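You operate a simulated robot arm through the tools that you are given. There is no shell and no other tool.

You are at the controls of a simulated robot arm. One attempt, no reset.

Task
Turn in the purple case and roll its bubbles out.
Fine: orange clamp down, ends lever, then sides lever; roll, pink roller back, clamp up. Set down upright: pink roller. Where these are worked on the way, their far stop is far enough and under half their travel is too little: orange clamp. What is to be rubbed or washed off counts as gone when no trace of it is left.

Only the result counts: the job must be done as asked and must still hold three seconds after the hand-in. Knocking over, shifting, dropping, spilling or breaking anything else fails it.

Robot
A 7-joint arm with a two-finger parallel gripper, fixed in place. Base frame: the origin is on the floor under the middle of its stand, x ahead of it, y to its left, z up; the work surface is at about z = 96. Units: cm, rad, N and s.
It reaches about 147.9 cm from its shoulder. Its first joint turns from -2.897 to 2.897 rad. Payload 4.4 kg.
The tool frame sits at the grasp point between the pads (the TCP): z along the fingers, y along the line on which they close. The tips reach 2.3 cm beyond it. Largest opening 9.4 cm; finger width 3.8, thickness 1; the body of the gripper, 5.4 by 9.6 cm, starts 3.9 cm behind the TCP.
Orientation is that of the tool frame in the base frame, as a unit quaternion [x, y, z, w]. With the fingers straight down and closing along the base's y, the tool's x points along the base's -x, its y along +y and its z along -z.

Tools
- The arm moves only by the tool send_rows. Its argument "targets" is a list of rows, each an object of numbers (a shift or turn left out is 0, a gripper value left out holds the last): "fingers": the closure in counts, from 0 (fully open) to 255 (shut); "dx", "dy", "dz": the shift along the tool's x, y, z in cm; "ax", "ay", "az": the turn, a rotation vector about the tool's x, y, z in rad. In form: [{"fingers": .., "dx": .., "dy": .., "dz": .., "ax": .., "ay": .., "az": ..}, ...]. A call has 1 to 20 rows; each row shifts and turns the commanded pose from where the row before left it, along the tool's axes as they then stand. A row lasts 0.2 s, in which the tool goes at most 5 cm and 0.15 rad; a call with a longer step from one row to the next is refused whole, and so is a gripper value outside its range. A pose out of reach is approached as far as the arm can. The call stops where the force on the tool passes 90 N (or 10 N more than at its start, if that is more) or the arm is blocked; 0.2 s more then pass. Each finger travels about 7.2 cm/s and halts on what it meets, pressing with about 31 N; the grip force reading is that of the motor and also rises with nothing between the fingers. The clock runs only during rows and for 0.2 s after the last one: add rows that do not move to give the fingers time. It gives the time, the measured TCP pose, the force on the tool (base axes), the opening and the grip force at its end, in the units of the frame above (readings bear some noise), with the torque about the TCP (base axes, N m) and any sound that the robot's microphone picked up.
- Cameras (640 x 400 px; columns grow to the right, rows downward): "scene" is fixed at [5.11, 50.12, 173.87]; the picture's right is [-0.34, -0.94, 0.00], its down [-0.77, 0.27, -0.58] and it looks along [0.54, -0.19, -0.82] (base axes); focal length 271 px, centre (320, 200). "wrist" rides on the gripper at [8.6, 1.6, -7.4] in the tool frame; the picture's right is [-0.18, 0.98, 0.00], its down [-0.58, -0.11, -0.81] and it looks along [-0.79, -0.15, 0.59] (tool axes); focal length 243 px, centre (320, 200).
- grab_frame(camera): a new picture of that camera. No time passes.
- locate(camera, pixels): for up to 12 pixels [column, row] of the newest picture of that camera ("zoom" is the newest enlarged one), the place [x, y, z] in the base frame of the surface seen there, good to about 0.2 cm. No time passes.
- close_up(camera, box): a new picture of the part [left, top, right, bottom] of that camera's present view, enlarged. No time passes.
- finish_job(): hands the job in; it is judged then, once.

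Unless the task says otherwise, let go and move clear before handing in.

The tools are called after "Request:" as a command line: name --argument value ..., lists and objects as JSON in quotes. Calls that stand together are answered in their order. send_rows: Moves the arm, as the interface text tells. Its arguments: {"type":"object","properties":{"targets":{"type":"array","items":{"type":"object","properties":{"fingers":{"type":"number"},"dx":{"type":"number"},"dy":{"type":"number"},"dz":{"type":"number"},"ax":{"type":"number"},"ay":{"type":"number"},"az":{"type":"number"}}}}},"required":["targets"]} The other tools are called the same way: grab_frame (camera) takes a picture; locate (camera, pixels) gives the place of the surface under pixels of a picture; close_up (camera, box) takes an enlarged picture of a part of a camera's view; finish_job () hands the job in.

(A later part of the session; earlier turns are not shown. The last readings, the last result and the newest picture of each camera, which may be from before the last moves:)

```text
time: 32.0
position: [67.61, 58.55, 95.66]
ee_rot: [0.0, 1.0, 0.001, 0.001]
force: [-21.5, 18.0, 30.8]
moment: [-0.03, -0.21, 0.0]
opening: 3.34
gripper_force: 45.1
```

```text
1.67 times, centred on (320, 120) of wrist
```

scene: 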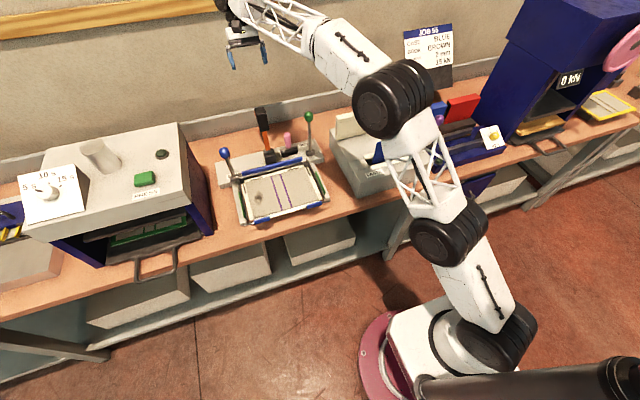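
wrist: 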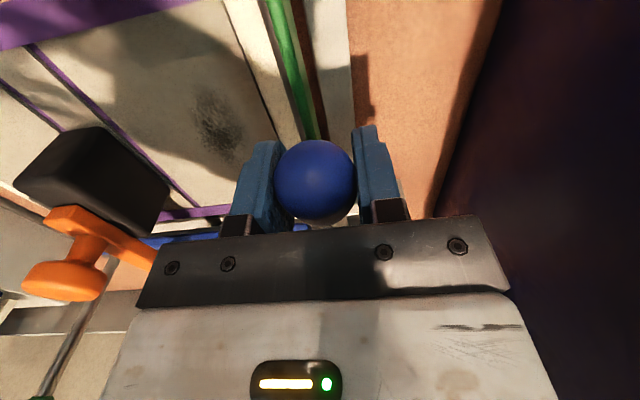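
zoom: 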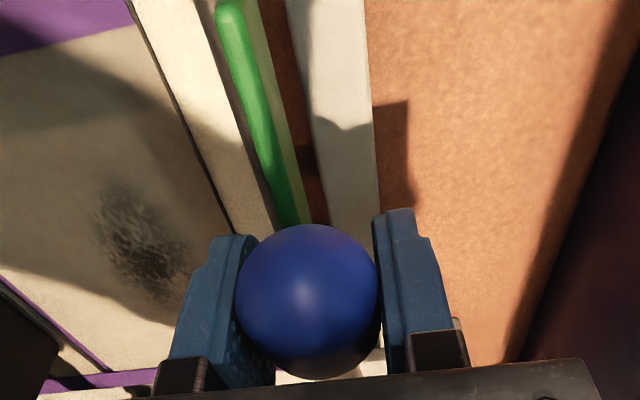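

The vertical force rose to 31 N with the same step, so the lever is at or very near its stop. I'll release and rise to see whether it stays.

Request:
send_rows --targets '[{"fingers": 80}, {}, {}, {"dz": -4}, {"dz": -4}, {"dz": -4}, {"dz": -4}, {"dz": -4}]'

Request:
close_up --camera "scene" --box '[200, 110, 340, 230]'

Request:
grab_frame --camera "wrist"

```text
time: 33.8
position: [67.75, 58.4, 115.6]
ee_rot: [-0.001, 1.0, -0.001, 0.0]
force: [0.1, -0.7, -0.2]
moment: [-0.03, 0.0, 0.03]
opening: 6.46
gripper_force: 0.1
```

```text
3.33 times, centred on (270, 170) of scene
```

zoom: 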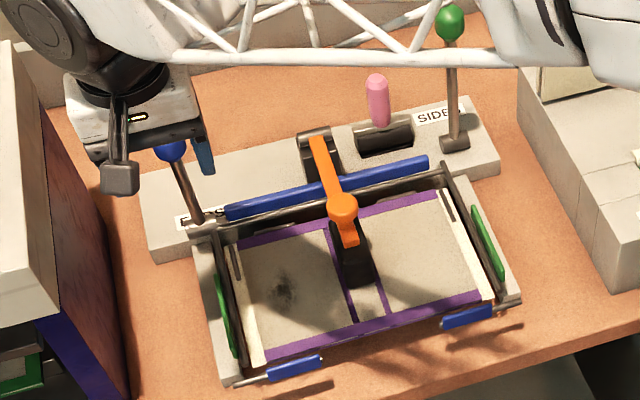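

```text
taken
```

wrist: 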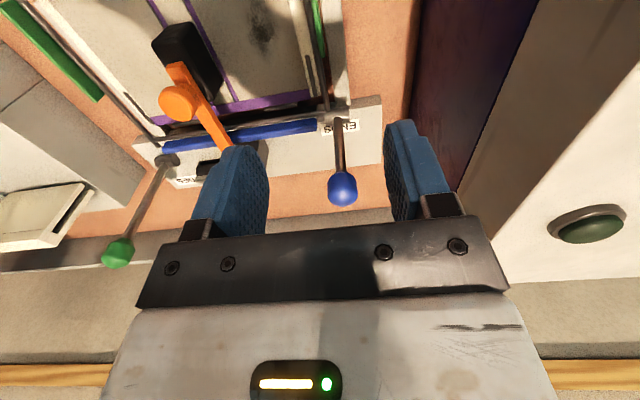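

The lever sprang back and the ends stay turned in (purple strips at front and back). Next the sides lever: I'll move above the green knob.

Request:
send_rows --targets '[{"fingers": 0, "dz": -3}, {"dx": -2.28, "dy": -4.05, "dz": -0.3}, {"dx": -2.28, "dy": -4.05, "dz": -0.3}, {"dx": -2.28, "dy": -4.05, "dz": -0.3}, {"dx": -2.28, "dy": -4.05, "dz": -0.3}, {"dx": -2.28, "dy": -4.05, "dz": -0.3}, {"dx": -2.28, "dy": -4.05, "dz": -0.3}, {"dx": -2.28, "dy": -4.05, "dz": -0.3}, {"dx": -2.28, "dy": -4.05, "dz": -0.3}, {}]'

Request:
grab_frame --camera "wrist"

Request:
grab_frame --camera "scene"

```text
time: 36.0
position: [85.73, 25.99, 120.94]
ee_rot: [0.001, 1.0, 0.001, 0.0]
force: [-0.3, -0.4, -0.4]
moment: [-0.03, -0.03, -0.01]
opening: 9.38
gripper_force: 0.1
```

```text
taken
```

wrist: 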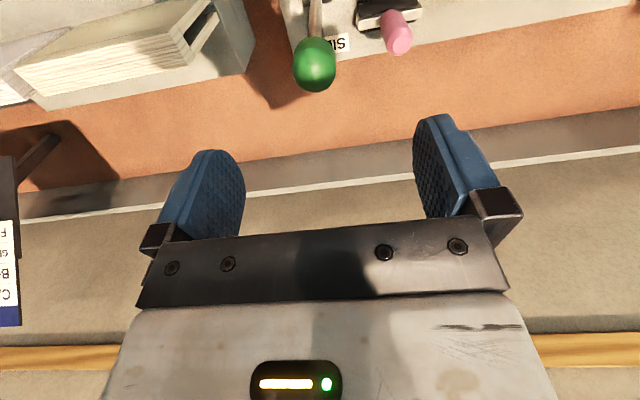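

```text
taken
```

scene: 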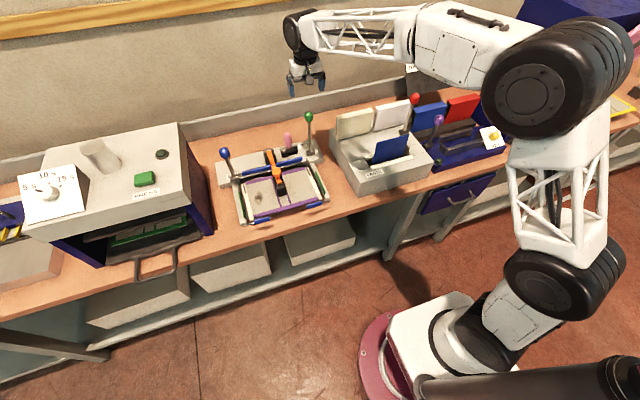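

Request:
locate --camera "wrist" --pixels '[[313, 65], [296, 65], [333, 65], [313, 45], [313, 85], [316, 90], [318, 15], [395, 35], [230, 60], [200, 20], [150, 80], [390, 45]]'

```text
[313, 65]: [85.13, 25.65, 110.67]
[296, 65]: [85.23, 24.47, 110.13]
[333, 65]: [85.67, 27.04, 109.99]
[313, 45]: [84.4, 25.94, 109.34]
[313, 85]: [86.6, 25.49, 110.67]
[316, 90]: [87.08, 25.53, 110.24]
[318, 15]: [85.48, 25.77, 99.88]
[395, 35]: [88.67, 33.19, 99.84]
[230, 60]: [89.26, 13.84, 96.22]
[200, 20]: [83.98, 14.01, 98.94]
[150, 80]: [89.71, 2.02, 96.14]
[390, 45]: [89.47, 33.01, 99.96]
```

The green knob's centre is about (85.8, 25.75, 109.3). I'll descend with the TCP slightly above centre and close.

Request:
send_rows --targets '[{"dz": 3.7, "dy": -0.24}, {"dz": 3.7}, {"dz": 3.6}, {}, {"fingers": 255}, {}, {}, {}]'

Request:
grab_frame --camera "wrist"

```text
time: 37.8
position: [85.94, 25.5, 109.98]
ee_rot: [0.001, 1.0, 0.0, 0.0]
force: [-9.8, -80.8, 1.7]
moment: [-1.81, 0.33, -0.19]
opening: 3.34
gripper_force: 45.0
```

```text
taken
```

wrist: 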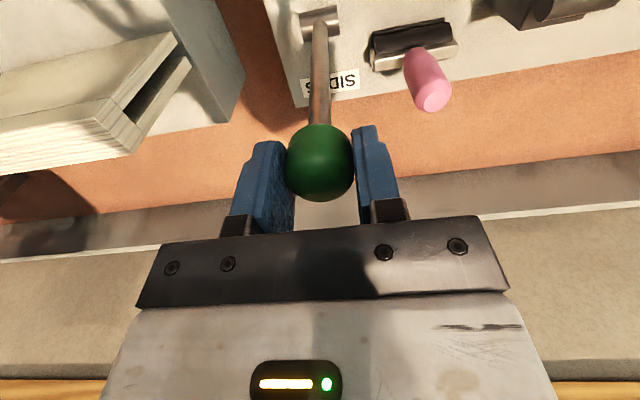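

Side force −81 N, so the knob sits lower in y than I aimed. I'll open slightly, shift −0.3, and re-close.

Request:
send_rows --targets '[{"fingers": 140}, {"dy": -0.15}, {"dy": -0.13}, {}, {"fingers": 255}, {}, {}]'

```text
time: 39.4
position: [85.91, 25.48, 109.97]
ee_rot: [0.0, 1.0, 0.0, 0.0]
force: [-4.6, -26.1, 2.1]
moment: [-0.61, 0.19, -0.02]
opening: 3.31
gripper_force: 45.0
```

Side force is now −26 N, acceptable. I'll start pulling the green lever toward −x along its arc.

Request:
send_rows --targets '[{"dx": 2.19, "dz": 0.13, "dy": -0.05}, {"dx": 2.16, "dz": 0.39}, {"dx": 2.1, "dz": 0.62}]'

Request:
close_up --camera "scene" --box '[200, 90, 360, 230]'

```text
time: 40.2
position: [79.42, 25.53, 108.92]
ee_rot: [0.0, 1.0, 0.001, 0.001]
force: [6.2, -30.6, 8.9]
moment: [-0.68, -1.44, -0.13]
opening: 3.34
gripper_force: 45.1
```

```text
2.86 times, centred on (280, 160) of scene
```

zoom: 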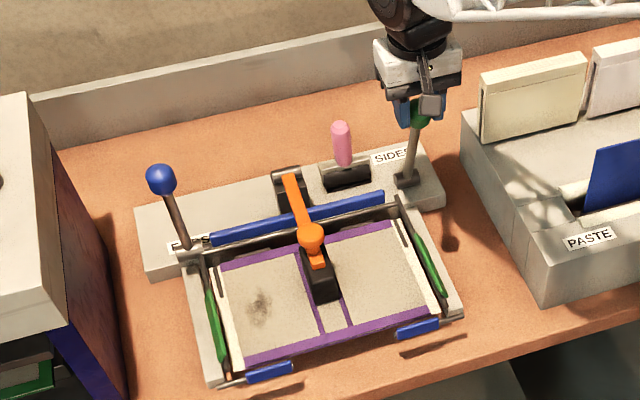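

The lever and the green side bars are moving. I'll continue along the arc.

Request:
send_rows --targets '[{"dx": 2.0, "dz": 0.88, "dy": -0.05}, {"dx": 1.88, "dz": 1.13}, {"dx": 1.73, "dz": 1.35}]'

Request:
grab_frame --camera "wrist"

```text
time: 41.0
position: [73.8, 25.53, 105.43]
ee_rot: [0.0, 1.0, 0.0, 0.0]
force: [2.1, -30.0, 12.7]
moment: [-0.58, -1.35, -0.17]
opening: 3.3
gripper_force: 44.9
```

```text
taken
```

wrist: 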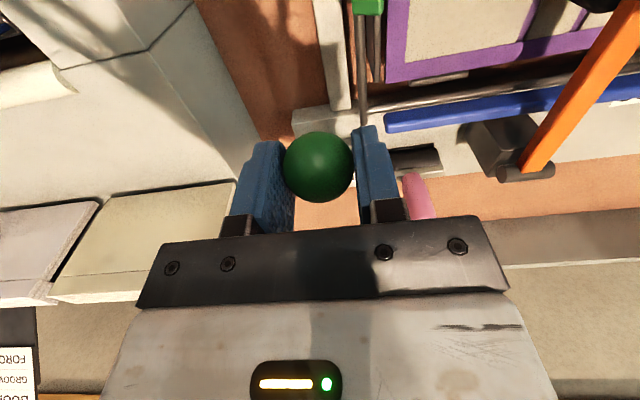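

The purple side strip at wrist (395,40) shows the sides are already folding. I'll continue.

Request:
send_rows --targets '[{"dx": 1.56, "dz": 1.54, "dy": -0.05}, {"dx": 1.36, "dz": 1.72}, {"dx": 1.15, "dz": 1.85}]'

Request:
close_up --camera "scene" --box '[200, 110, 360, 230]'

Request:
grab_frame --camera "wrist"

```text
time: 41.8
position: [69.97, 25.4, 100.72]
ee_rot: [0.0, 1.0, 0.0, 0.002]
force: [20.5, -11.2, 33.5]
moment: [-0.08, -0.46, -0.12]
opening: 3.36
gripper_force: 45.1
```

```text
3.33 times, centred on (280, 170) of scene
```

zoom: 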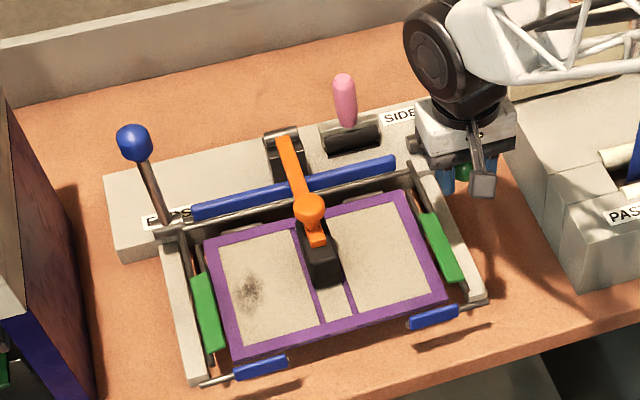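

```text
taken
```

wrist: 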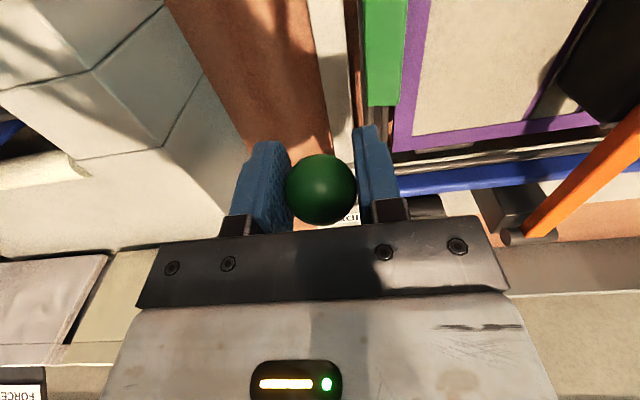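

Both sides are folded over (purple frame all round). The force is rising; one more small push to the stop.

Request:
send_rows --targets '[{"dx": 0.4, "dz": 0.8}, {"dx": 0.3, "dz": 0.7}, {}]'

Request:
close_up --camera "scene" --box '[200, 110, 360, 230]'

Request:
grab_frame --camera "wrist"

```text
time: 42.6
position: [69.0, 25.56, 98.92]
ee_rot: [-0.001, 1.0, 0.0, 0.0]
force: [-1.5, 28.6, 32.3]
moment: [-0.31, -0.4, 0.6]
opening: 3.24
gripper_force: 45.3
```

```text
3.33 times, centred on (280, 170) of scene
```

zoom: 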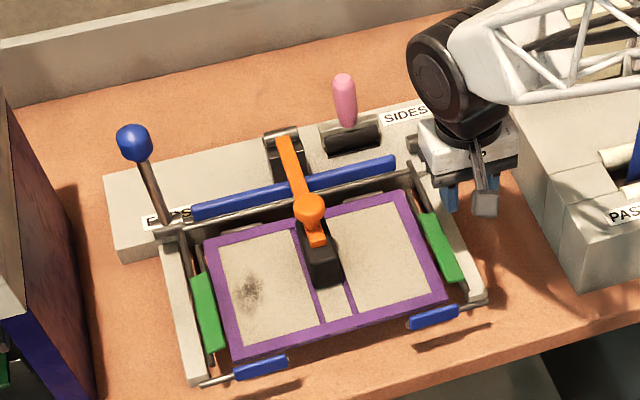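

```text
taken
```

wrist: 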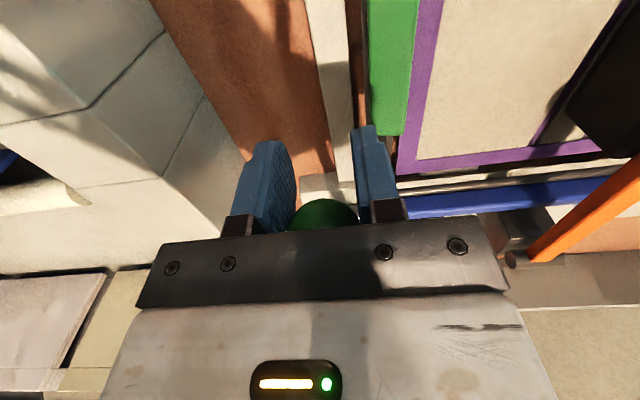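

The knob slid up toward the palm, meaning the lever is at its stop and the green pads lie on the turned-in sides. I'll back off a bit, release and rise.

Request:
send_rows --targets '[{"dz": -1.0, "dx": -0.3}, {"dz": -1.0, "dx": -0.5}, {"fingers": 60}, {}, {}, {"dz": -4}, {"dz": -4}, {"dz": -4}, {"dz": -4}, {}]'

Request:
close_up --camera "scene" --box '[200, 90, 360, 230]'

Request:
grab_frame --camera "wrist"

```text
time: 44.8
position: [69.87, 25.31, 117.01]
ee_rot: [0.0, 1.0, 0.0, 0.0]
force: [-0.1, -0.2, -0.4]
moment: [0.03, 0.01, -0.01]
opening: 7.21
gripper_force: 0.0
```

```text
2.86 times, centred on (280, 160) of scene
```

zoom: 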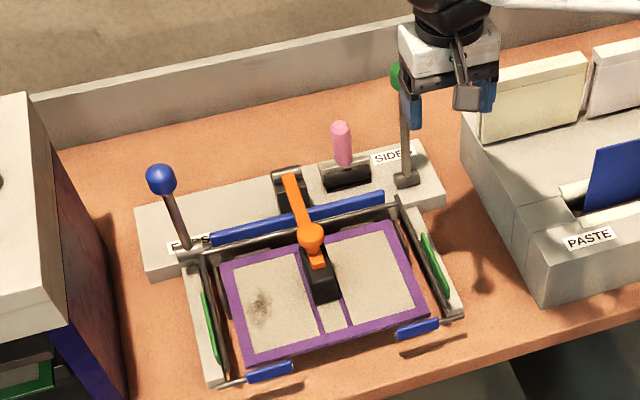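

```text
taken
```

wrist: 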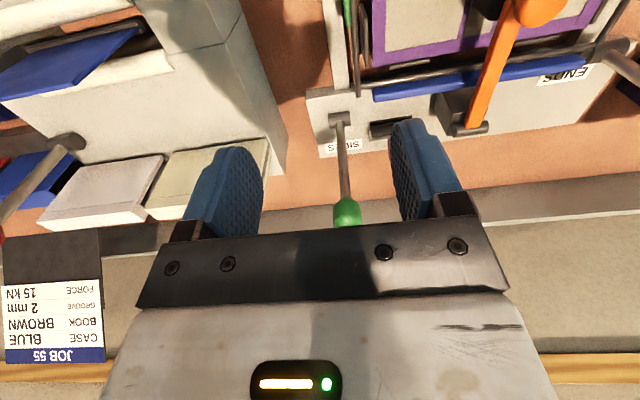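

The green lever sprang back; the case now shows a purple border all around with only the dark blotch left on the left board. Next I'll look closely at the roller.

Request:
send_rows --targets '[{"dy": 4.35}, {"dy": 4.35}, {"dx": -3.3, "dz": 1.7}, {"dx": -3.3, "dz": 1.7}, {"dx": -3.4, "dz": 1.6}, {}]'

Request:
close_up --camera "wrist" --box '[240, 40, 400, 140]'

Request:
close_up --camera "scene" --box '[260, 120, 320, 165]'

```text
time: 46.2
position: [80.04, 34.0, 111.84]
ee_rot: [0.0, 1.0, 0.0, 0.0]
force: [0.0, -0.6, -0.7]
moment: [0.03, 0.01, 0.0]
opening: 7.19
gripper_force: 0.1
```

```text
4.00 times, centred on (320, 90) of wrist
```

zoom: 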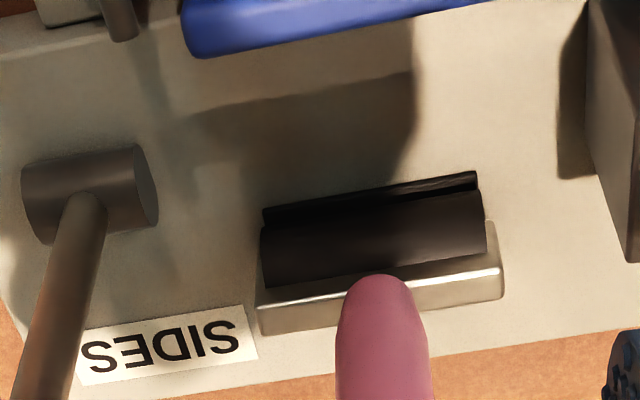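

```text
8.89 times, centred on (290, 142) of scene
```

zoom: 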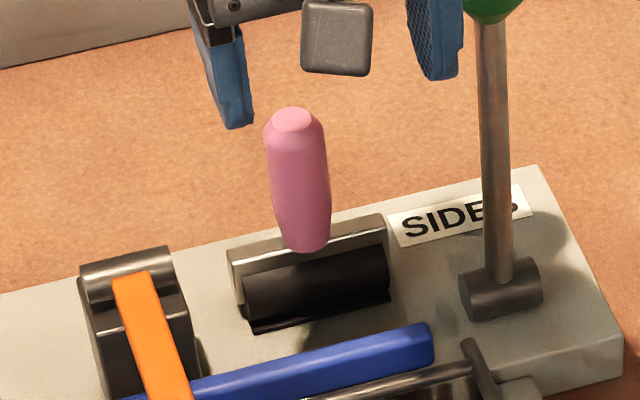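

The roller sits in a slot: black cylinder in front, steel yoke behind, pink handle standing up. I'll locate its parts.

Request:
locate --camera "zoom" --pixels '[[295, 120], [268, 150], [300, 180], [323, 150], [282, 230], [328, 230], [305, 240], [235, 265], [383, 225], [265, 300], [315, 280], [388, 290]]'

Request:
close_up --camera "wrist" --box '[260, 60, 400, 200]'

```text
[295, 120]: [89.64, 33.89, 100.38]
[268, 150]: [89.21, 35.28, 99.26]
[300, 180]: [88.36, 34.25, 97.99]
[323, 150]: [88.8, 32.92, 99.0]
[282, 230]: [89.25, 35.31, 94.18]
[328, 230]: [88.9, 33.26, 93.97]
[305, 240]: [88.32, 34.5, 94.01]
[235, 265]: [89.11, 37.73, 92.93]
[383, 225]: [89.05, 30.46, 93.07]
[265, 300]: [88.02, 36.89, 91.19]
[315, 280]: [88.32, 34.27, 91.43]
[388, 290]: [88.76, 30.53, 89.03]
```

```text
2.86 times, centred on (330, 130) of wrist
```

zoom: 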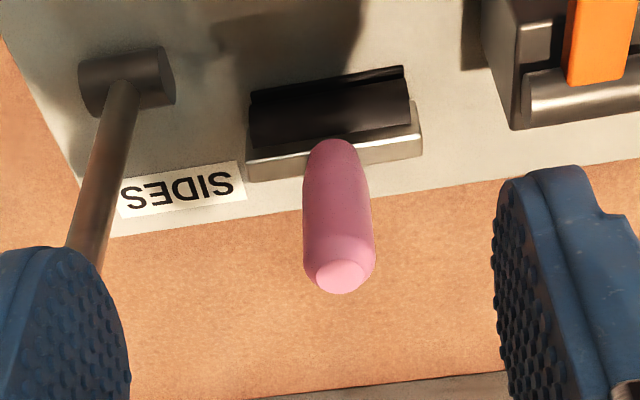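

The handle axis is about (89.5, 34.15), z 93.5–100.4 and 2.4 cm wide; the yoke bar spans y 30.4–37.7. I'll descend over the handle with the fingers at 7.2 cm.

Request:
send_rows --targets '[{"dx": -3.15, "dy": 0.05}, {"dx": -3.15, "dy": 0.05}, {"dx": -3.15, "dy": 0.05}, {"dz": 3.5}, {"dz": 3.5}, {"dz": 3.5}, {"dz": 3.5}, {}]'

Request:
grab_frame --camera "wrist"

Request:
close_up --camera "scene" --box '[240, 100, 340, 170]'

```text
time: 48.0
position: [89.19, 34.39, 97.87]
ee_rot: [0.0, 1.0, 0.0, 0.0]
force: [-0.9, -0.4, 1.0]
moment: [-0.02, 0.04, -0.01]
opening: 7.17
gripper_force: 0.1
```

```text
taken
```

wrist: 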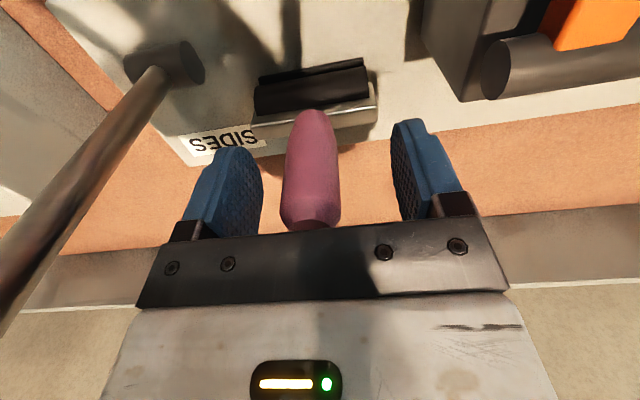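

```text
5.71 times, centred on (290, 135) of scene
```

zoom: 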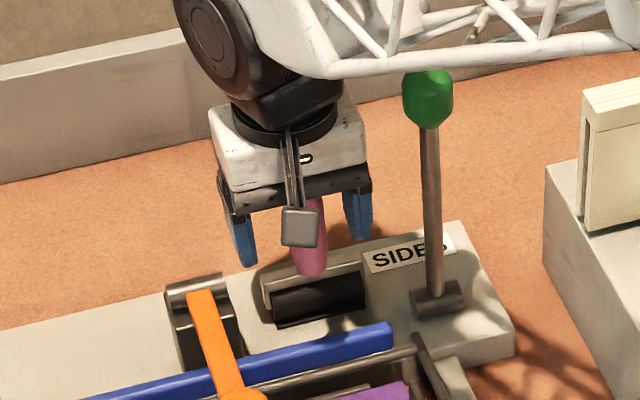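

The handle stands between the fingers with about 0.2 cm y offset. I'll centre, check the forearm clearance to the green knob, and close.

Request:
locate --camera "zoom" --pixels '[[400, 70], [425, 65], [450, 60], [380, 72], [428, 85], [330, 70]]'

Request:
send_rows --targets '[{"dy": -0.2, "dx": -0.2}, {}, {"fingers": 255}, {}, {}, {}, {}]'

Request:
grab_frame --camera "wrist"

```text
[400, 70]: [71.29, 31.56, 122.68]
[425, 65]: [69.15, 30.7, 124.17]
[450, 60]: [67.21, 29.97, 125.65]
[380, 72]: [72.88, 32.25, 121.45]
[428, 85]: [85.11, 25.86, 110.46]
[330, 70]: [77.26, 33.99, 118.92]
```

```text
time: 49.6
position: [89.45, 34.24, 97.88]
ee_rot: [-0.001, 1.0, 0.0, 0.0]
force: [-1.0, -2.2, 1.3]
moment: [-0.12, -0.07, -0.01]
opening: 2.71
gripper_force: 30.9
```

```text
taken
```

wrist: 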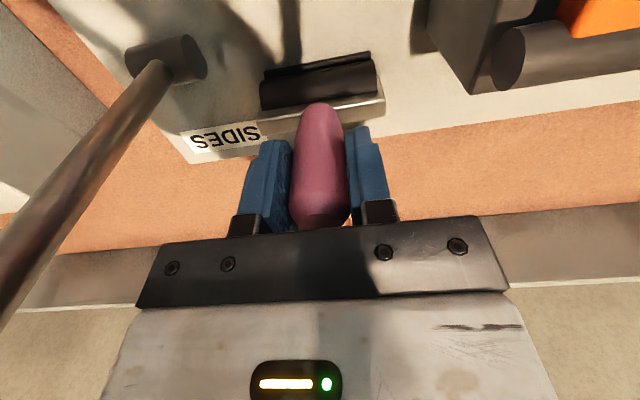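

The handle is held (opening 2.71, 31 N); pick pose is (89.45, 34.24, 97.88). I'll lift straight up and look at the roller.

Request:
send_rows --targets '[{"dz": -1}, {"dz": -2}, {"dz": -3}, {"dz": -4}, {"dz": -2}, {}]'

Request:
grab_frame --camera "wrist"

Request:
close_up --camera "scene" --box '[220, 90, 340, 200]'

```text
time: 51.0
position: [89.62, 34.19, 109.97]
ee_rot: [0.0, 1.0, 0.001, 0.0]
force: [0.3, 0.1, -2.4]
moment: [-0.03, 0.02, 0.02]
opening: 2.71
gripper_force: 31.2
```

```text
taken
```

wrist: 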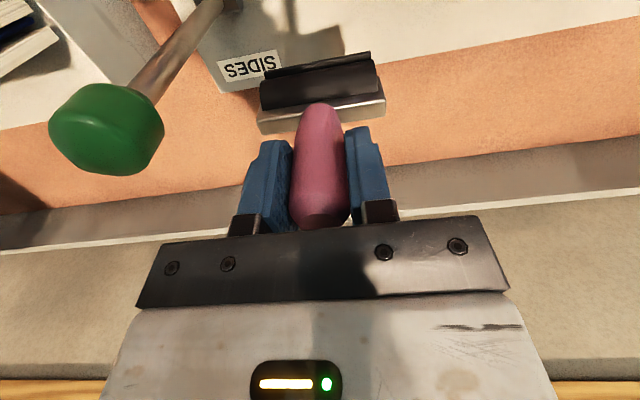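

```text
3.64 times, centred on (280, 145) of scene
```

zoom: 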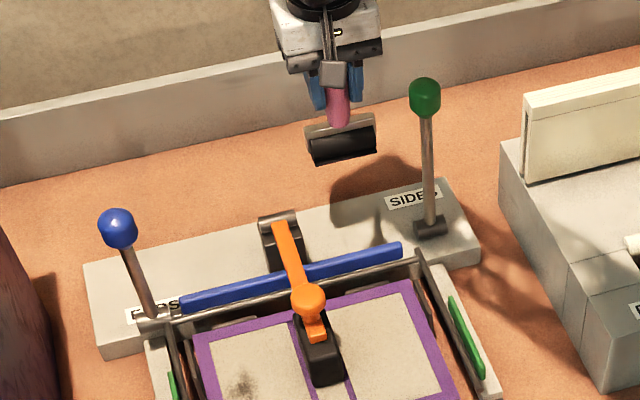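

Lifted cleanly. I'll measure the roller's underside relative to the tool, and the left board and blotch extents.

Request:
locate --camera "zoom" --pixels '[[318, 163], [345, 160], [374, 152], [312, 140], [345, 145], [374, 120], [306, 125], [340, 130], [375, 116]]'

Request:
close_up --camera "scene" --box '[225, 155, 335, 225]'

```text
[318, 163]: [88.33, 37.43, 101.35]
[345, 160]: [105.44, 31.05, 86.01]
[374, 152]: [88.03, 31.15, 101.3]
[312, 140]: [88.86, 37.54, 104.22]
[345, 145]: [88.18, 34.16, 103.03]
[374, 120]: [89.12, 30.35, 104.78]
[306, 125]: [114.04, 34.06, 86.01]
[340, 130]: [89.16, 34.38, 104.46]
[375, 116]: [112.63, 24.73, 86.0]
```

```text
5.71 times, centred on (280, 190) of scene
```

zoom: 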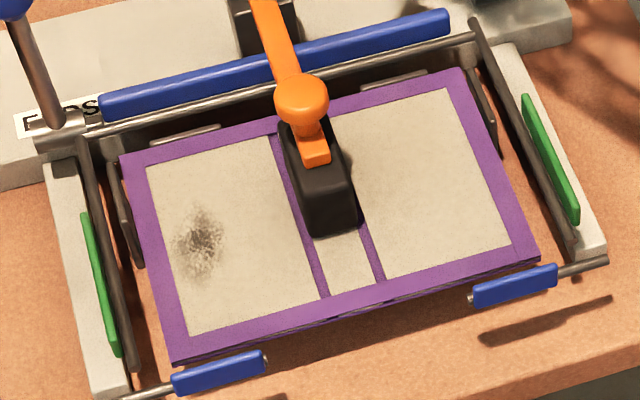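

Request:
locate --camera "zoom" --pixels '[[150, 170], [190, 325], [310, 295], [275, 145], [198, 210], [200, 245], [195, 275], [175, 240], [222, 240], [135, 200], [220, 345], [95, 280]]'

Request:
locate --camera "zoom" --pixels '[[130, 260], [110, 200], [118, 340], [100, 250], [280, 50], [160, 105], [150, 130], [180, 135], [220, 372], [190, 385], [300, 100], [320, 220]]'

```text
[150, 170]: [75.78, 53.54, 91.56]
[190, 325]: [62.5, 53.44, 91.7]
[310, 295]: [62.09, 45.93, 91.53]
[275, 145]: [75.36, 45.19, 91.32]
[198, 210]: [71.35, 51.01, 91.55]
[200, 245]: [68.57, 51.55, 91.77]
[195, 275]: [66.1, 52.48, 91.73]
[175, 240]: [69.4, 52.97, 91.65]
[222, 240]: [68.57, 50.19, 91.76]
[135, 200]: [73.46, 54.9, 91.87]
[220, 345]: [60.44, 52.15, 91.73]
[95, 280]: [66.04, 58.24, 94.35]
```

```text
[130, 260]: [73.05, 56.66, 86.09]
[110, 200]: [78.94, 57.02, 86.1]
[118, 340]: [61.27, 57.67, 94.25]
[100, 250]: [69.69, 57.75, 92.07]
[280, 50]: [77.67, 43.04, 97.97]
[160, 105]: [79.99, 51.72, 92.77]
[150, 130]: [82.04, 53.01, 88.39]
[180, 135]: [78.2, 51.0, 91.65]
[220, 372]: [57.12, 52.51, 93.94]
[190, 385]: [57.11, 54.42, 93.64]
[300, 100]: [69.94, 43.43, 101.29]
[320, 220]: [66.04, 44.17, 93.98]
```

The left board is at z≈91.7 (y 46–53.5, x 62–76), blotch centred at (68.7, 51.6) spanning x 66–71.5, y 50–53.5. I'll carry the roller high over the clamp and hover just above the board at x=64.

Request:
send_rows --targets '[{"dz": -4.0}, {"dx": 3.6, "dy": 2.49}, {"dx": 3.6, "dy": 2.49}, {"dx": 3.6, "dy": 2.49}, {"dx": 3.6, "dy": 2.49}, {"dx": 3.6, "dy": 2.49}, {"dx": 3.6, "dy": 2.49}, {"dx": 3.9, "dy": 2.49}, {"dz": 4}, {"dz": 4}, {"dz": 2.5}, {}]'

Request:
grab_frame --camera "wrist"

Request:
close_up --camera "scene" --box '[210, 120, 340, 230]'

```text
time: 53.6
position: [64.04, 51.55, 103.33]
ee_rot: [0.0, 1.0, 0.001, 0.0]
force: [0.2, 1.1, -2.2]
moment: [-0.01, 0.01, -0.01]
opening: 2.73
gripper_force: 31.1
```

```text
taken
```

wrist: 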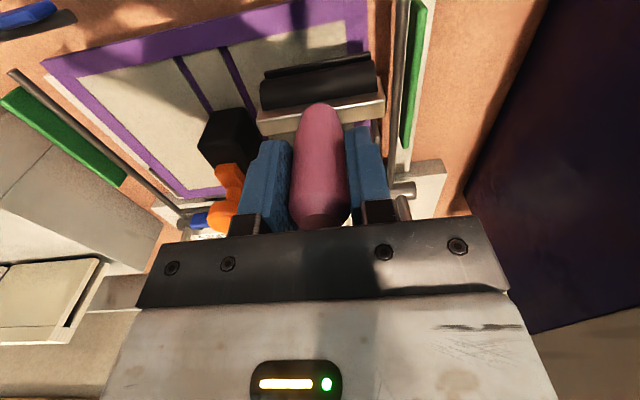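

```text
3.64 times, centred on (275, 175) of scene
```

zoom: 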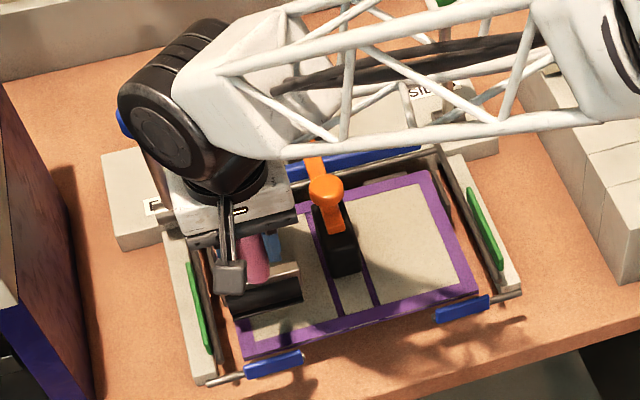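

The roller hovers over the left board near its front edge, clear of the front blue pad and the clamp. I'll lower in small steps until I feel contact.

Request:
send_rows --targets '[{"dz": 1.5}, {"dz": 0.5}, {}]'

```text
time: 54.4
position: [64.08, 51.54, 101.27]
ee_rot: [-0.001, 1.0, 0.0, 0.0]
force: [-0.1, -0.1, -2.4]
moment: [-0.01, 0.02, -0.01]
opening: 2.69
gripper_force: 31.0
```

Request:
send_rows --targets '[{"dz": 0.3}, {"dz": 0.3}, {}]'

```text
time: 55.2
position: [63.96, 51.52, 100.82]
ee_rot: [0.001, 1.0, 0.0, 0.0]
force: [-0.2, 0.2, -2.0]
moment: [-0.01, -0.02, 0.0]
opening: 2.7
gripper_force: 31.5
```

Request:
send_rows --targets '[{"dz": 0.2}, {"dz": 0.1}, {}]'

```text
time: 56.0
position: [63.95, 51.5, 100.49]
ee_rot: [0.0, 1.0, -0.001, 0.0]
force: [-0.3, 1.2, -0.5]
moment: [0.07, -0.04, -0.01]
opening: 2.71
gripper_force: 31.0
```

First light contact (force rising from −2.4 to −0.5 N at z 100.49). I'll press a bit more.

Request:
send_rows --targets '[{"dz": 0.1}, {"dz": 0.05}, {}]'

```text
time: 56.8
position: [64.1, 51.45, 100.52]
ee_rot: [0.0, 1.0, 0.0, 0.001]
force: [-0.6, -0.2, 16.1]
moment: [-0.08, 0.0, 0.0]
opening: 2.72
gripper_force: 31.2
```

Pressing with about 16 N. I'll roll toward +x across the blotch.

Request:
send_rows --targets '[{"dx": -1.2}, {"dx": -1.2}, {"dx": -1.2}, {"dx": -1.2}, {"dx": -1.2}, {"dx": -1.2}, {"dx": -1.2}, {}]'

Request:
close_up --camera "scene" --box '[210, 120, 340, 230]'

Request:
grab_frame --camera "wrist"

```text
time: 58.6
position: [72.51, 51.22, 100.42]
ee_rot: [0.001, 1.0, 0.0, 0.001]
force: [-4.3, -0.5, 3.5]
moment: [0.01, 0.4, 0.01]
opening: 2.71
gripper_force: 31.5
```

```text
3.64 times, centred on (275, 175) of scene
```

zoom: 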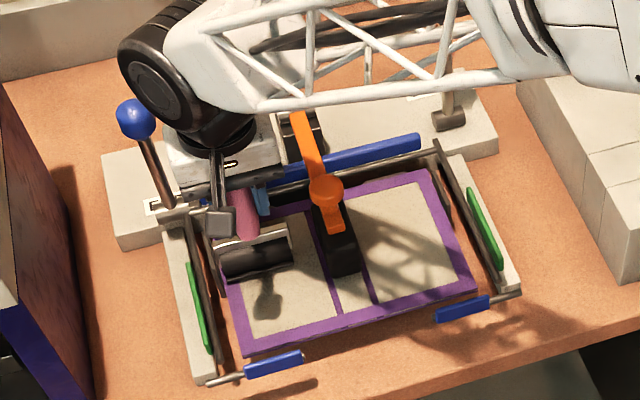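

```text
taken
```

wrist: 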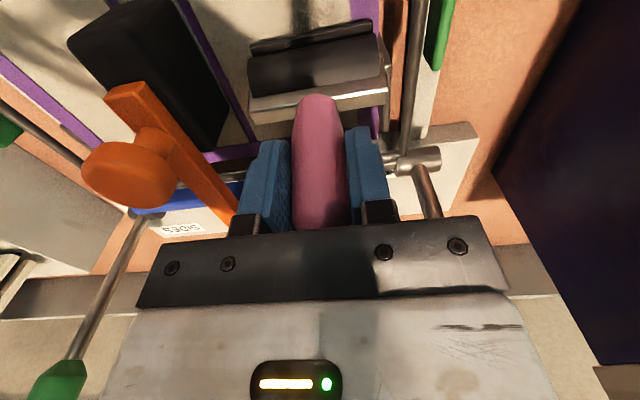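

The roller trailed a bit and pitched in the grip while moving. I'll zoom in to see whether the blotch faded.

Request:
close_up --camera "scene" --box '[240, 175, 300, 215]'

Request:
close_up --camera "wrist" --box '[230, 0, 430, 130]'

```text
10.00 times, centred on (270, 195) of scene
```

zoom: 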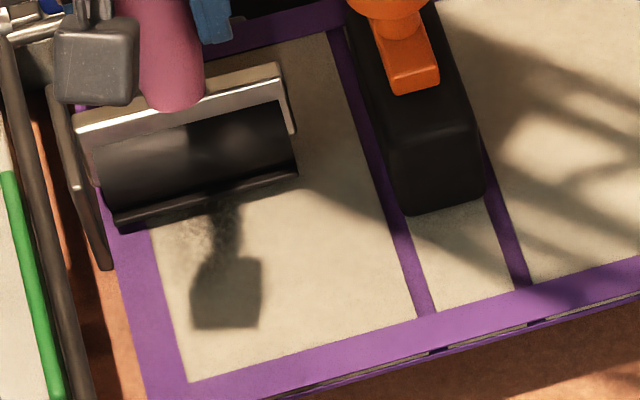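

```text
3.08 times, centred on (330, 65) of wrist
```

zoom: 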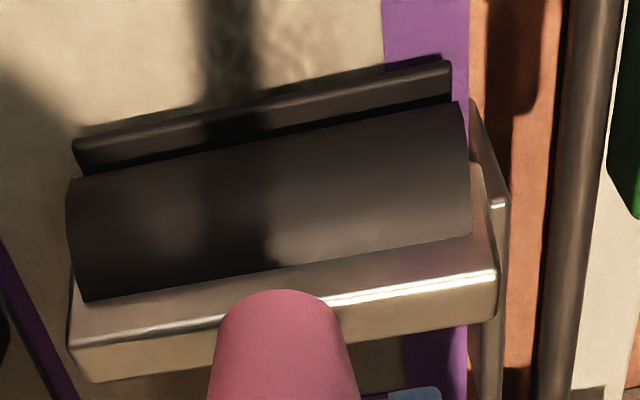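

The blotch spot (zoom ~(206,226)) looks much fainter but speckles remain. I'll roll back toward −x, which should also swing the roller's pitch back.

Request:
send_rows --targets '[{"dx": 1.0}, {"dx": 1.0}, {"dx": 1.0}, {}]'

Request:
close_up --camera "wrist" --box '[230, 0, 430, 130]'

```text
time: 59.6
position: [69.44, 51.52, 100.39]
ee_rot: [0.0, 1.0, 0.0, 0.0]
force: [0.7, 0.0, -2.9]
moment: [0.03, -0.01, 0.01]
opening: 2.73
gripper_force: 31.1
```

```text
3.08 times, centred on (330, 65) of wrist
```

zoom: 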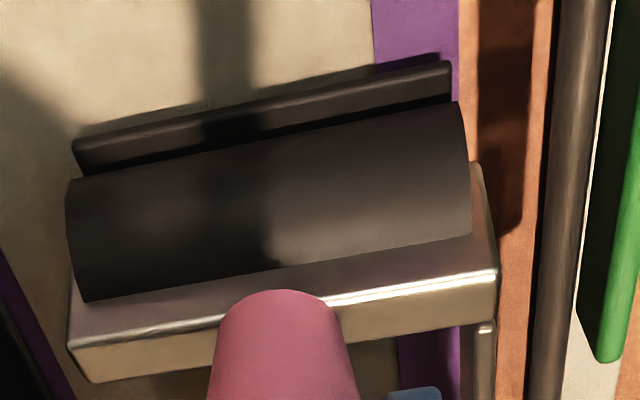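

Contact was lost on the way back (force −2.9 N = just the roller's weight). Let me look at the blotch from the scene camera.

Request:
close_up --camera "scene" --box '[235, 170, 305, 220]'

```text
8.00 times, centred on (270, 195) of scene
```

zoom: 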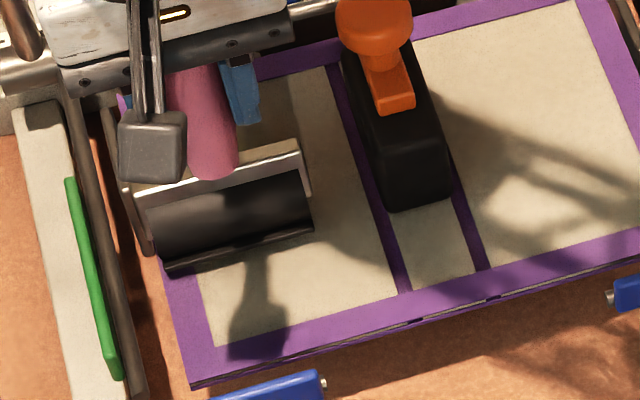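

Request:
locate --camera "zoom" --pixels '[[150, 195], [300, 150], [225, 190], [225, 215], [230, 245], [235, 257], [170, 268], [310, 228], [215, 170], [195, 90], [205, 130]]'

Request:
locate --camera "wrist" --pixels '[[318, 215], [318, 180], [318, 150], [318, 120], [318, 100], [318, 90], [318, 70], [318, 45]]'

```text
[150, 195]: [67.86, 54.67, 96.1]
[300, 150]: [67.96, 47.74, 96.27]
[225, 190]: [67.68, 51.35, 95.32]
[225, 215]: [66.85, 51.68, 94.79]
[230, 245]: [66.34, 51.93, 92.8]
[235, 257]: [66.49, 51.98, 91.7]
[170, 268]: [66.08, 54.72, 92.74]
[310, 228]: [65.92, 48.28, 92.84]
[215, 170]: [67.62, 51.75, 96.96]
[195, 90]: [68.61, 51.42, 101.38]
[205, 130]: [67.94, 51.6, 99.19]
```

```text
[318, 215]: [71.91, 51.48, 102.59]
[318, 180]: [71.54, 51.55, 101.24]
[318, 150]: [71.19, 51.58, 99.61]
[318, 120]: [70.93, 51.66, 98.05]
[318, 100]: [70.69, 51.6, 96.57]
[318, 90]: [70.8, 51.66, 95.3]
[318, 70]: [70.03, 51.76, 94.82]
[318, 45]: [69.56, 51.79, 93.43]
```

The handle is pitched about 0.2 rad in the grip (bottom toward −x). I'll lift a few cm to see what remains of the blotch.

Request:
send_rows --targets '[{"dz": -4}, {"dz": -4}, {"dx": -3}, {}]'

Request:
close_up --camera "scene" --box '[235, 160, 305, 215]'

Request:
grab_frame --camera "wrist"

```text
time: 60.6
position: [72.7, 51.38, 108.32]
ee_rot: [0.0, 1.0, 0.0, 0.0]
force: [-0.2, 0.1, -1.9]
moment: [0.0, -0.04, 0.01]
opening: 2.74
gripper_force: 30.4
```

```text
7.27 times, centred on (270, 188) of scene
```

zoom: 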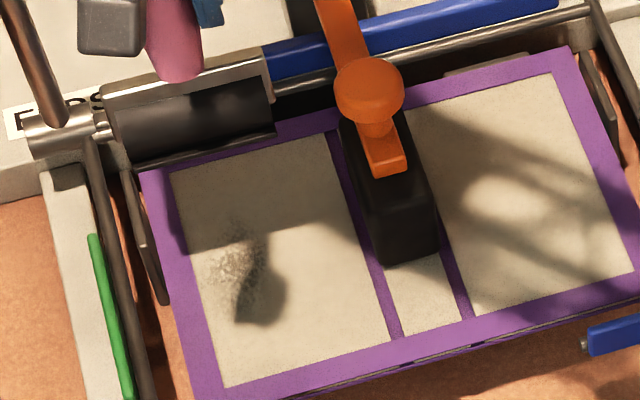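

```text
taken
```

wrist: 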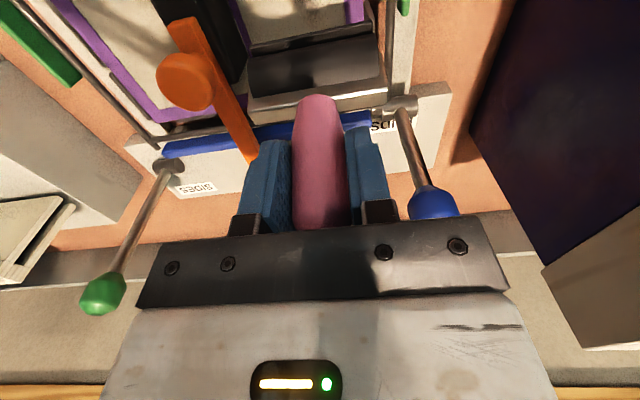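

The blotch has clearly faded but is not gone (zoom ~(235,260)). Dragging made the handle pitch in the pads, so I want a better look at the roller's base before deciding how to regrip.

Request:
close_up --camera "scene" --box '[240, 155, 280, 185]'

Request:
close_up --camera "wrist" --box '[230, 0, 410, 120]'

```text
13.33 times, centred on (260, 170) of scene
```

zoom: 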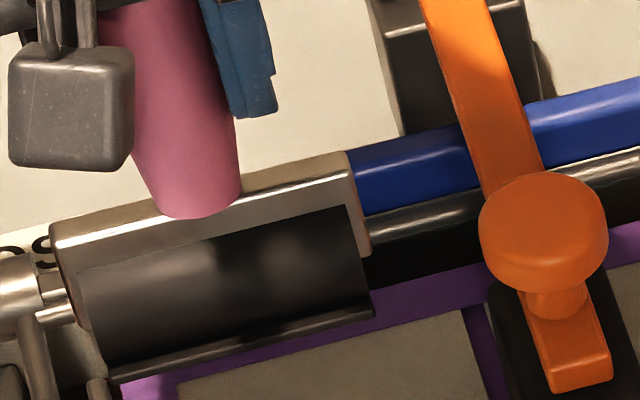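

```text
3.33 times, centred on (320, 60) of wrist
```

zoom: 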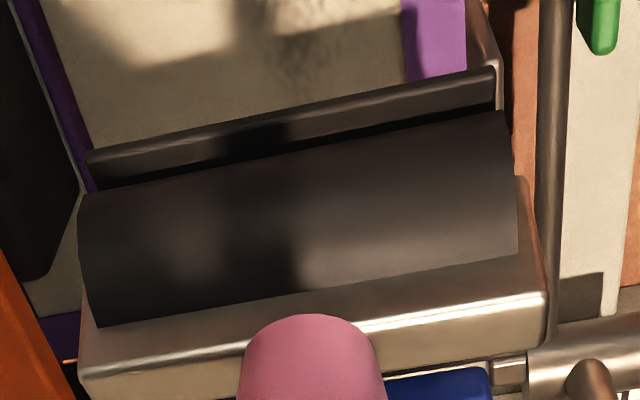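

The roller has a flat foot pad under the cylinder, so strokes along y (the closing direction) will be held rigidly by the pads. I'll tilt the hand −0.2 rad to bring the roller upright and hover over the blotch at about (68.5, 50.3).

Request:
send_rows --targets '[{"ay": -0.1}, {"ay": -0.1}, {"dx": 2.65, "dy": -0.55, "dz": 2.52}, {"dx": 2.65, "dy": -0.55, "dz": 2.52}, {}]'

Request:
grab_frame --camera "wrist"

Request:
close_up --camera "scene" --box '[235, 160, 305, 215]'

```text
time: 61.8
position: [68.18, 50.51, 102.26]
ee_rot: [0.0, 0.995, 0.0, 0.101]
force: [-0.2, -0.2, -2.2]
moment: [-0.01, -0.02, -0.01]
opening: 2.75
gripper_force: 31.0
```

```text
taken
```

wrist: 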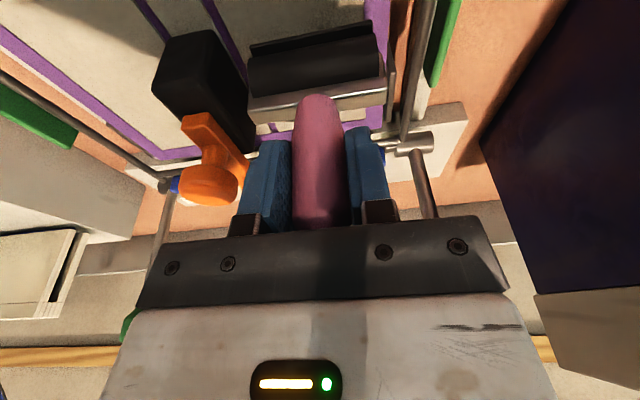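

```text
7.27 times, centred on (270, 188) of scene
```

zoom: 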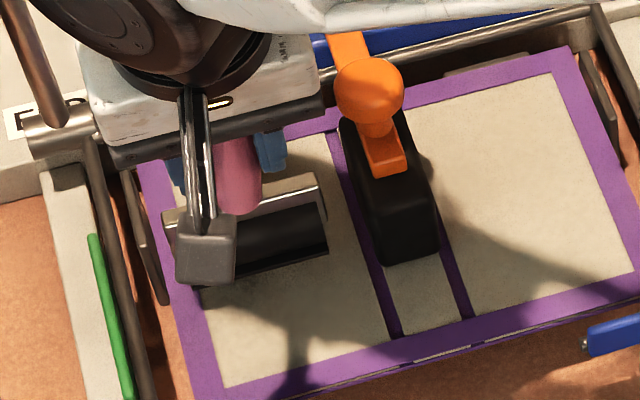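

Request:
locate --camera "zoom" --pixels '[[235, 150], [238, 195], [170, 225], [320, 185], [280, 200], [285, 240], [290, 265], [320, 255]]'

Request:
locate --camera "wrist" --pixels '[[318, 215], [318, 180], [318, 150], [318, 120], [255, 108], [380, 95], [320, 65], [310, 45], [415, 60], [245, 60]]'

```text
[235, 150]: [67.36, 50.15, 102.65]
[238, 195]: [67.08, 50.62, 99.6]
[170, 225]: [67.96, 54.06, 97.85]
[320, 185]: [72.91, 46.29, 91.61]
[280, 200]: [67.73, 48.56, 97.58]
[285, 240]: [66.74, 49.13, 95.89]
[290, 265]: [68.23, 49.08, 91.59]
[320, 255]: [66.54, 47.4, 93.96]
```

```text
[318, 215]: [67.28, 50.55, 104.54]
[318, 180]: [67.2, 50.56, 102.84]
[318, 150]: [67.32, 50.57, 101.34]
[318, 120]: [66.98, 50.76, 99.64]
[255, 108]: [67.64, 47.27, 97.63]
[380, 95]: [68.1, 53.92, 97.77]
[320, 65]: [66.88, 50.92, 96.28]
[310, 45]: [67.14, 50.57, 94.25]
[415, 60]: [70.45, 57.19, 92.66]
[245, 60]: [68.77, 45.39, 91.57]
```

The handle is vertical again (x 67.3→67.0 over its height). I'll lower to contact in small steps.

Request:
send_rows --targets '[{"dx": 0.16, "dz": 0.79}, {"dx": 0.16, "dz": 0.79}, {}]'

```text
time: 62.6
position: [68.42, 50.24, 100.71]
ee_rot: [0.0, 0.995, 0.0, 0.1]
force: [0.7, -0.6, -2.6]
moment: [0.01, 0.01, 0.0]
opening: 2.73
gripper_force: 31.3
```

Request:
send_rows --targets '[{"dx": 0.04, "dz": 0.2}, {}, {}]'

```text
time: 63.4
position: [68.35, 50.36, 100.65]
ee_rot: [0.0, 0.995, 0.0, 0.1]
force: [0.8, -0.1, -1.5]
moment: [-0.03, 0.04, -0.03]
opening: 2.72
gripper_force: 30.7
```

Request:
send_rows --targets '[{"dx": 0.03, "dz": 0.15}, {}, {}]'

```text
time: 64.2
position: [68.31, 50.41, 100.42]
ee_rot: [0.001, 0.995, 0.0, 0.099]
force: [-0.1, -0.6, -2.0]
moment: [0.01, 0.0, 0.01]
opening: 2.71
gripper_force: 31.0
```

Request:
send_rows --targets '[{"dx": 0.03, "dz": 0.15}, {}, {}]'

```text
time: 65.0
position: [68.26, 50.35, 100.36]
ee_rot: [0.0, 0.995, 0.0, 0.101]
force: [-0.2, -0.6, -2.5]
moment: [0.01, 0.01, 0.0]
opening: 2.71
gripper_force: 30.9
```

Request:
send_rows --targets '[{"dx": 0.03, "dz": 0.15}, {}, {"dx": 0.03, "dz": 0.15}, {}]'

```text
time: 66.0
position: [68.28, 50.39, 100.32]
ee_rot: [-0.001, 0.995, 0.001, 0.102]
force: [-3.1, -0.6, 33.0]
moment: [-0.11, -0.21, 0.01]
opening: 2.73
gripper_force: 31.1
```

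Contact with about 35 N. I'll ease slightly and stroke along y over the blotch.

Request:
send_rows --targets '[{"dx": -0.015, "dz": -0.07}, {"dy": -0.6}, {"dy": -0.5}, {"dy": 0.6}, {"dy": 0.6}, {"dy": 0.6}, {"dy": 0.6}, {"dy": -0.6}, {"dy": -0.6}, {"dy": -0.6}, {"dy": -0.6}, {}]'

Request:
close_up --camera "scene" --box '[235, 160, 305, 215]'

```text
time: 68.6
position: [68.31, 49.26, 99.99]
ee_rot: [0.0, 0.995, -0.001, 0.1]
force: [-1.0, 4.9, 4.1]
moment: [0.18, -0.02, -0.01]
opening: 2.76
gripper_force: 30.9
```

```text
7.27 times, centred on (270, 188) of scene
```

zoom: 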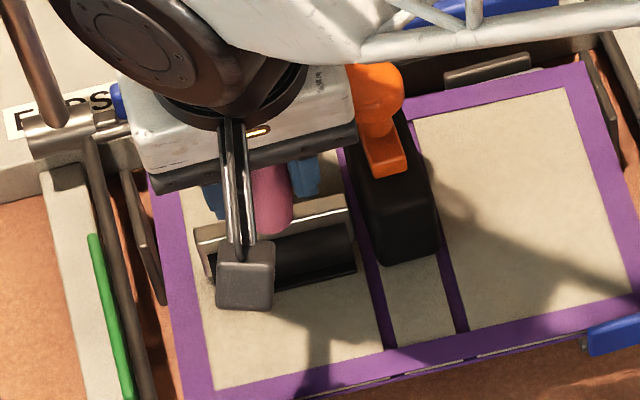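

The case edges look slightly moved in this view compared with before. I'll lift off and inspect before doing anything else.

Request:
send_rows --targets '[{"dx": -0.6, "dz": -2.9}, {"dx": -0.6, "dz": -2.9}, {}]'

Request:
close_up --camera "scene" --box '[225, 155, 335, 225]'

Request:
grab_frame --camera "wrist"

```text
time: 69.4
position: [68.37, 49.3, 105.98]
ee_rot: [0.0, 0.995, 0.0, 0.1]
force: [-0.2, 0.9, -3.1]
moment: [0.01, 0.0, -0.06]
opening: 2.75
gripper_force: 31.0
```

```text
5.71 times, centred on (280, 190) of scene
```

zoom: 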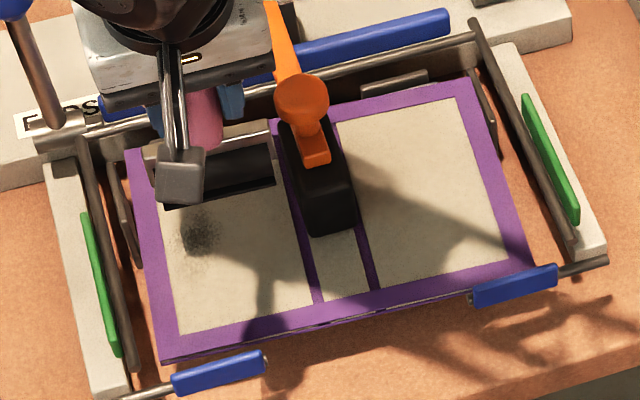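

```text
taken
```

wrist: 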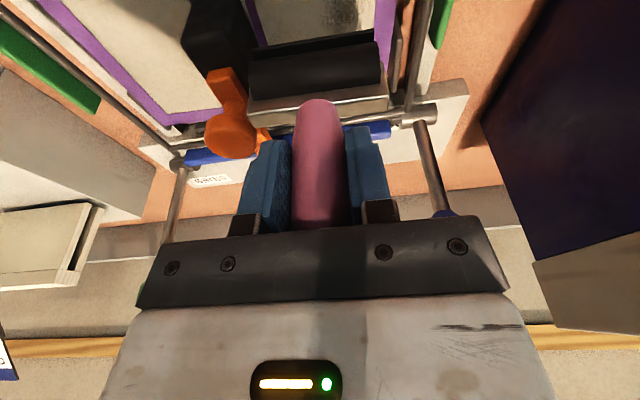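

The case has rotated slightly under the clamp (corner moves of a few mm), so my y-strokes pressed too hard. I'll measure the present corners and the blotch.

Request:
locate --camera "zoom" --pixels '[[128, 153], [164, 357], [463, 85], [529, 264], [182, 333], [503, 254], [452, 100], [200, 235], [195, 215], [200, 258], [313, 300], [372, 285]]'

Request:
close_up --camera "scene" --box '[245, 180, 285, 210]'

```text
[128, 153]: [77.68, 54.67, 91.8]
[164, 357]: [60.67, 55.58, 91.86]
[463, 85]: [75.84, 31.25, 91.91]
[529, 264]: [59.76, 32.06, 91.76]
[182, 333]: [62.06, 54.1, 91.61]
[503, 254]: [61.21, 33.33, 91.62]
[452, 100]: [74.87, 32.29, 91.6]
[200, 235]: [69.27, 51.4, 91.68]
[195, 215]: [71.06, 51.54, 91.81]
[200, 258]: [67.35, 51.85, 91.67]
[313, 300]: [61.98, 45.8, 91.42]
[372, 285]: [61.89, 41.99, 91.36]
```

```text
13.33 times, centred on (265, 195) of scene
```

zoom: 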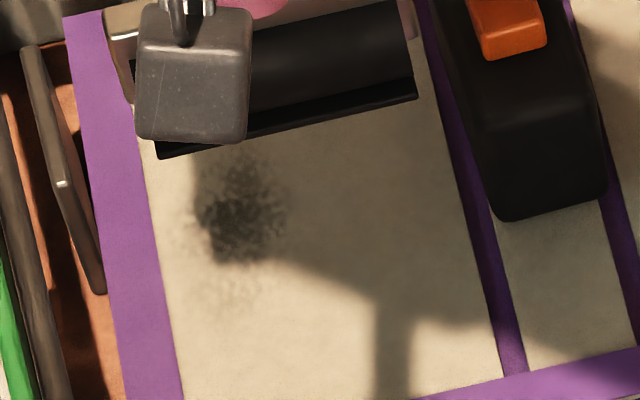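

The case turned about 3° because I pressed ~35 N; the blotch core near (69.4, 51.5) remains, while its front part faded. I'll now use light force (5–10 N) with strokes along x. Lowering near the front of the blotch.

Request:
send_rows --targets '[{"dx": 1.47, "dy": 0.65, "dz": 2.46}, {"dx": 1.47, "dy": 0.65, "dz": 2.46}, {}, {"dx": 0.04, "dz": 0.2}, {}]'

```text
time: 70.6
position: [66.31, 50.63, 100.41]
ee_rot: [0.0, 0.995, 0.0, 0.101]
force: [-0.5, -0.1, -2.2]
moment: [0.03, -0.03, -0.01]
opening: 2.69
gripper_force: 31.1
```

Request:
send_rows --targets '[{"dx": 0.03, "dz": 0.15}, {}]'

```text
time: 71.2
position: [66.44, 50.51, 100.2]
ee_rot: [0.001, 0.995, 0.0, 0.101]
force: [0.6, -0.2, -2.2]
moment: [0.0, -0.01, 0.0]
opening: 2.74
gripper_force: 31.2
```

Request:
send_rows --targets '[{"dx": 0.02, "dz": 0.1}, {}]'

```text
time: 71.8
position: [66.49, 50.56, 99.96]
ee_rot: [0.0, 0.995, 0.0, 0.1]
force: [-0.6, 0.7, -1.7]
moment: [0.02, 0.01, 0.03]
opening: 2.78
gripper_force: 31.0
```

Request:
send_rows --targets '[{"dx": 0.02, "dz": 0.1}, {}]'

```text
time: 72.4
position: [66.59, 50.63, 100.01]
ee_rot: [0.001, 0.995, 0.0, 0.099]
force: [-1.2, -0.1, 1.2]
moment: [0.07, 0.02, 0.0]
opening: 2.74
gripper_force: 31.1
```

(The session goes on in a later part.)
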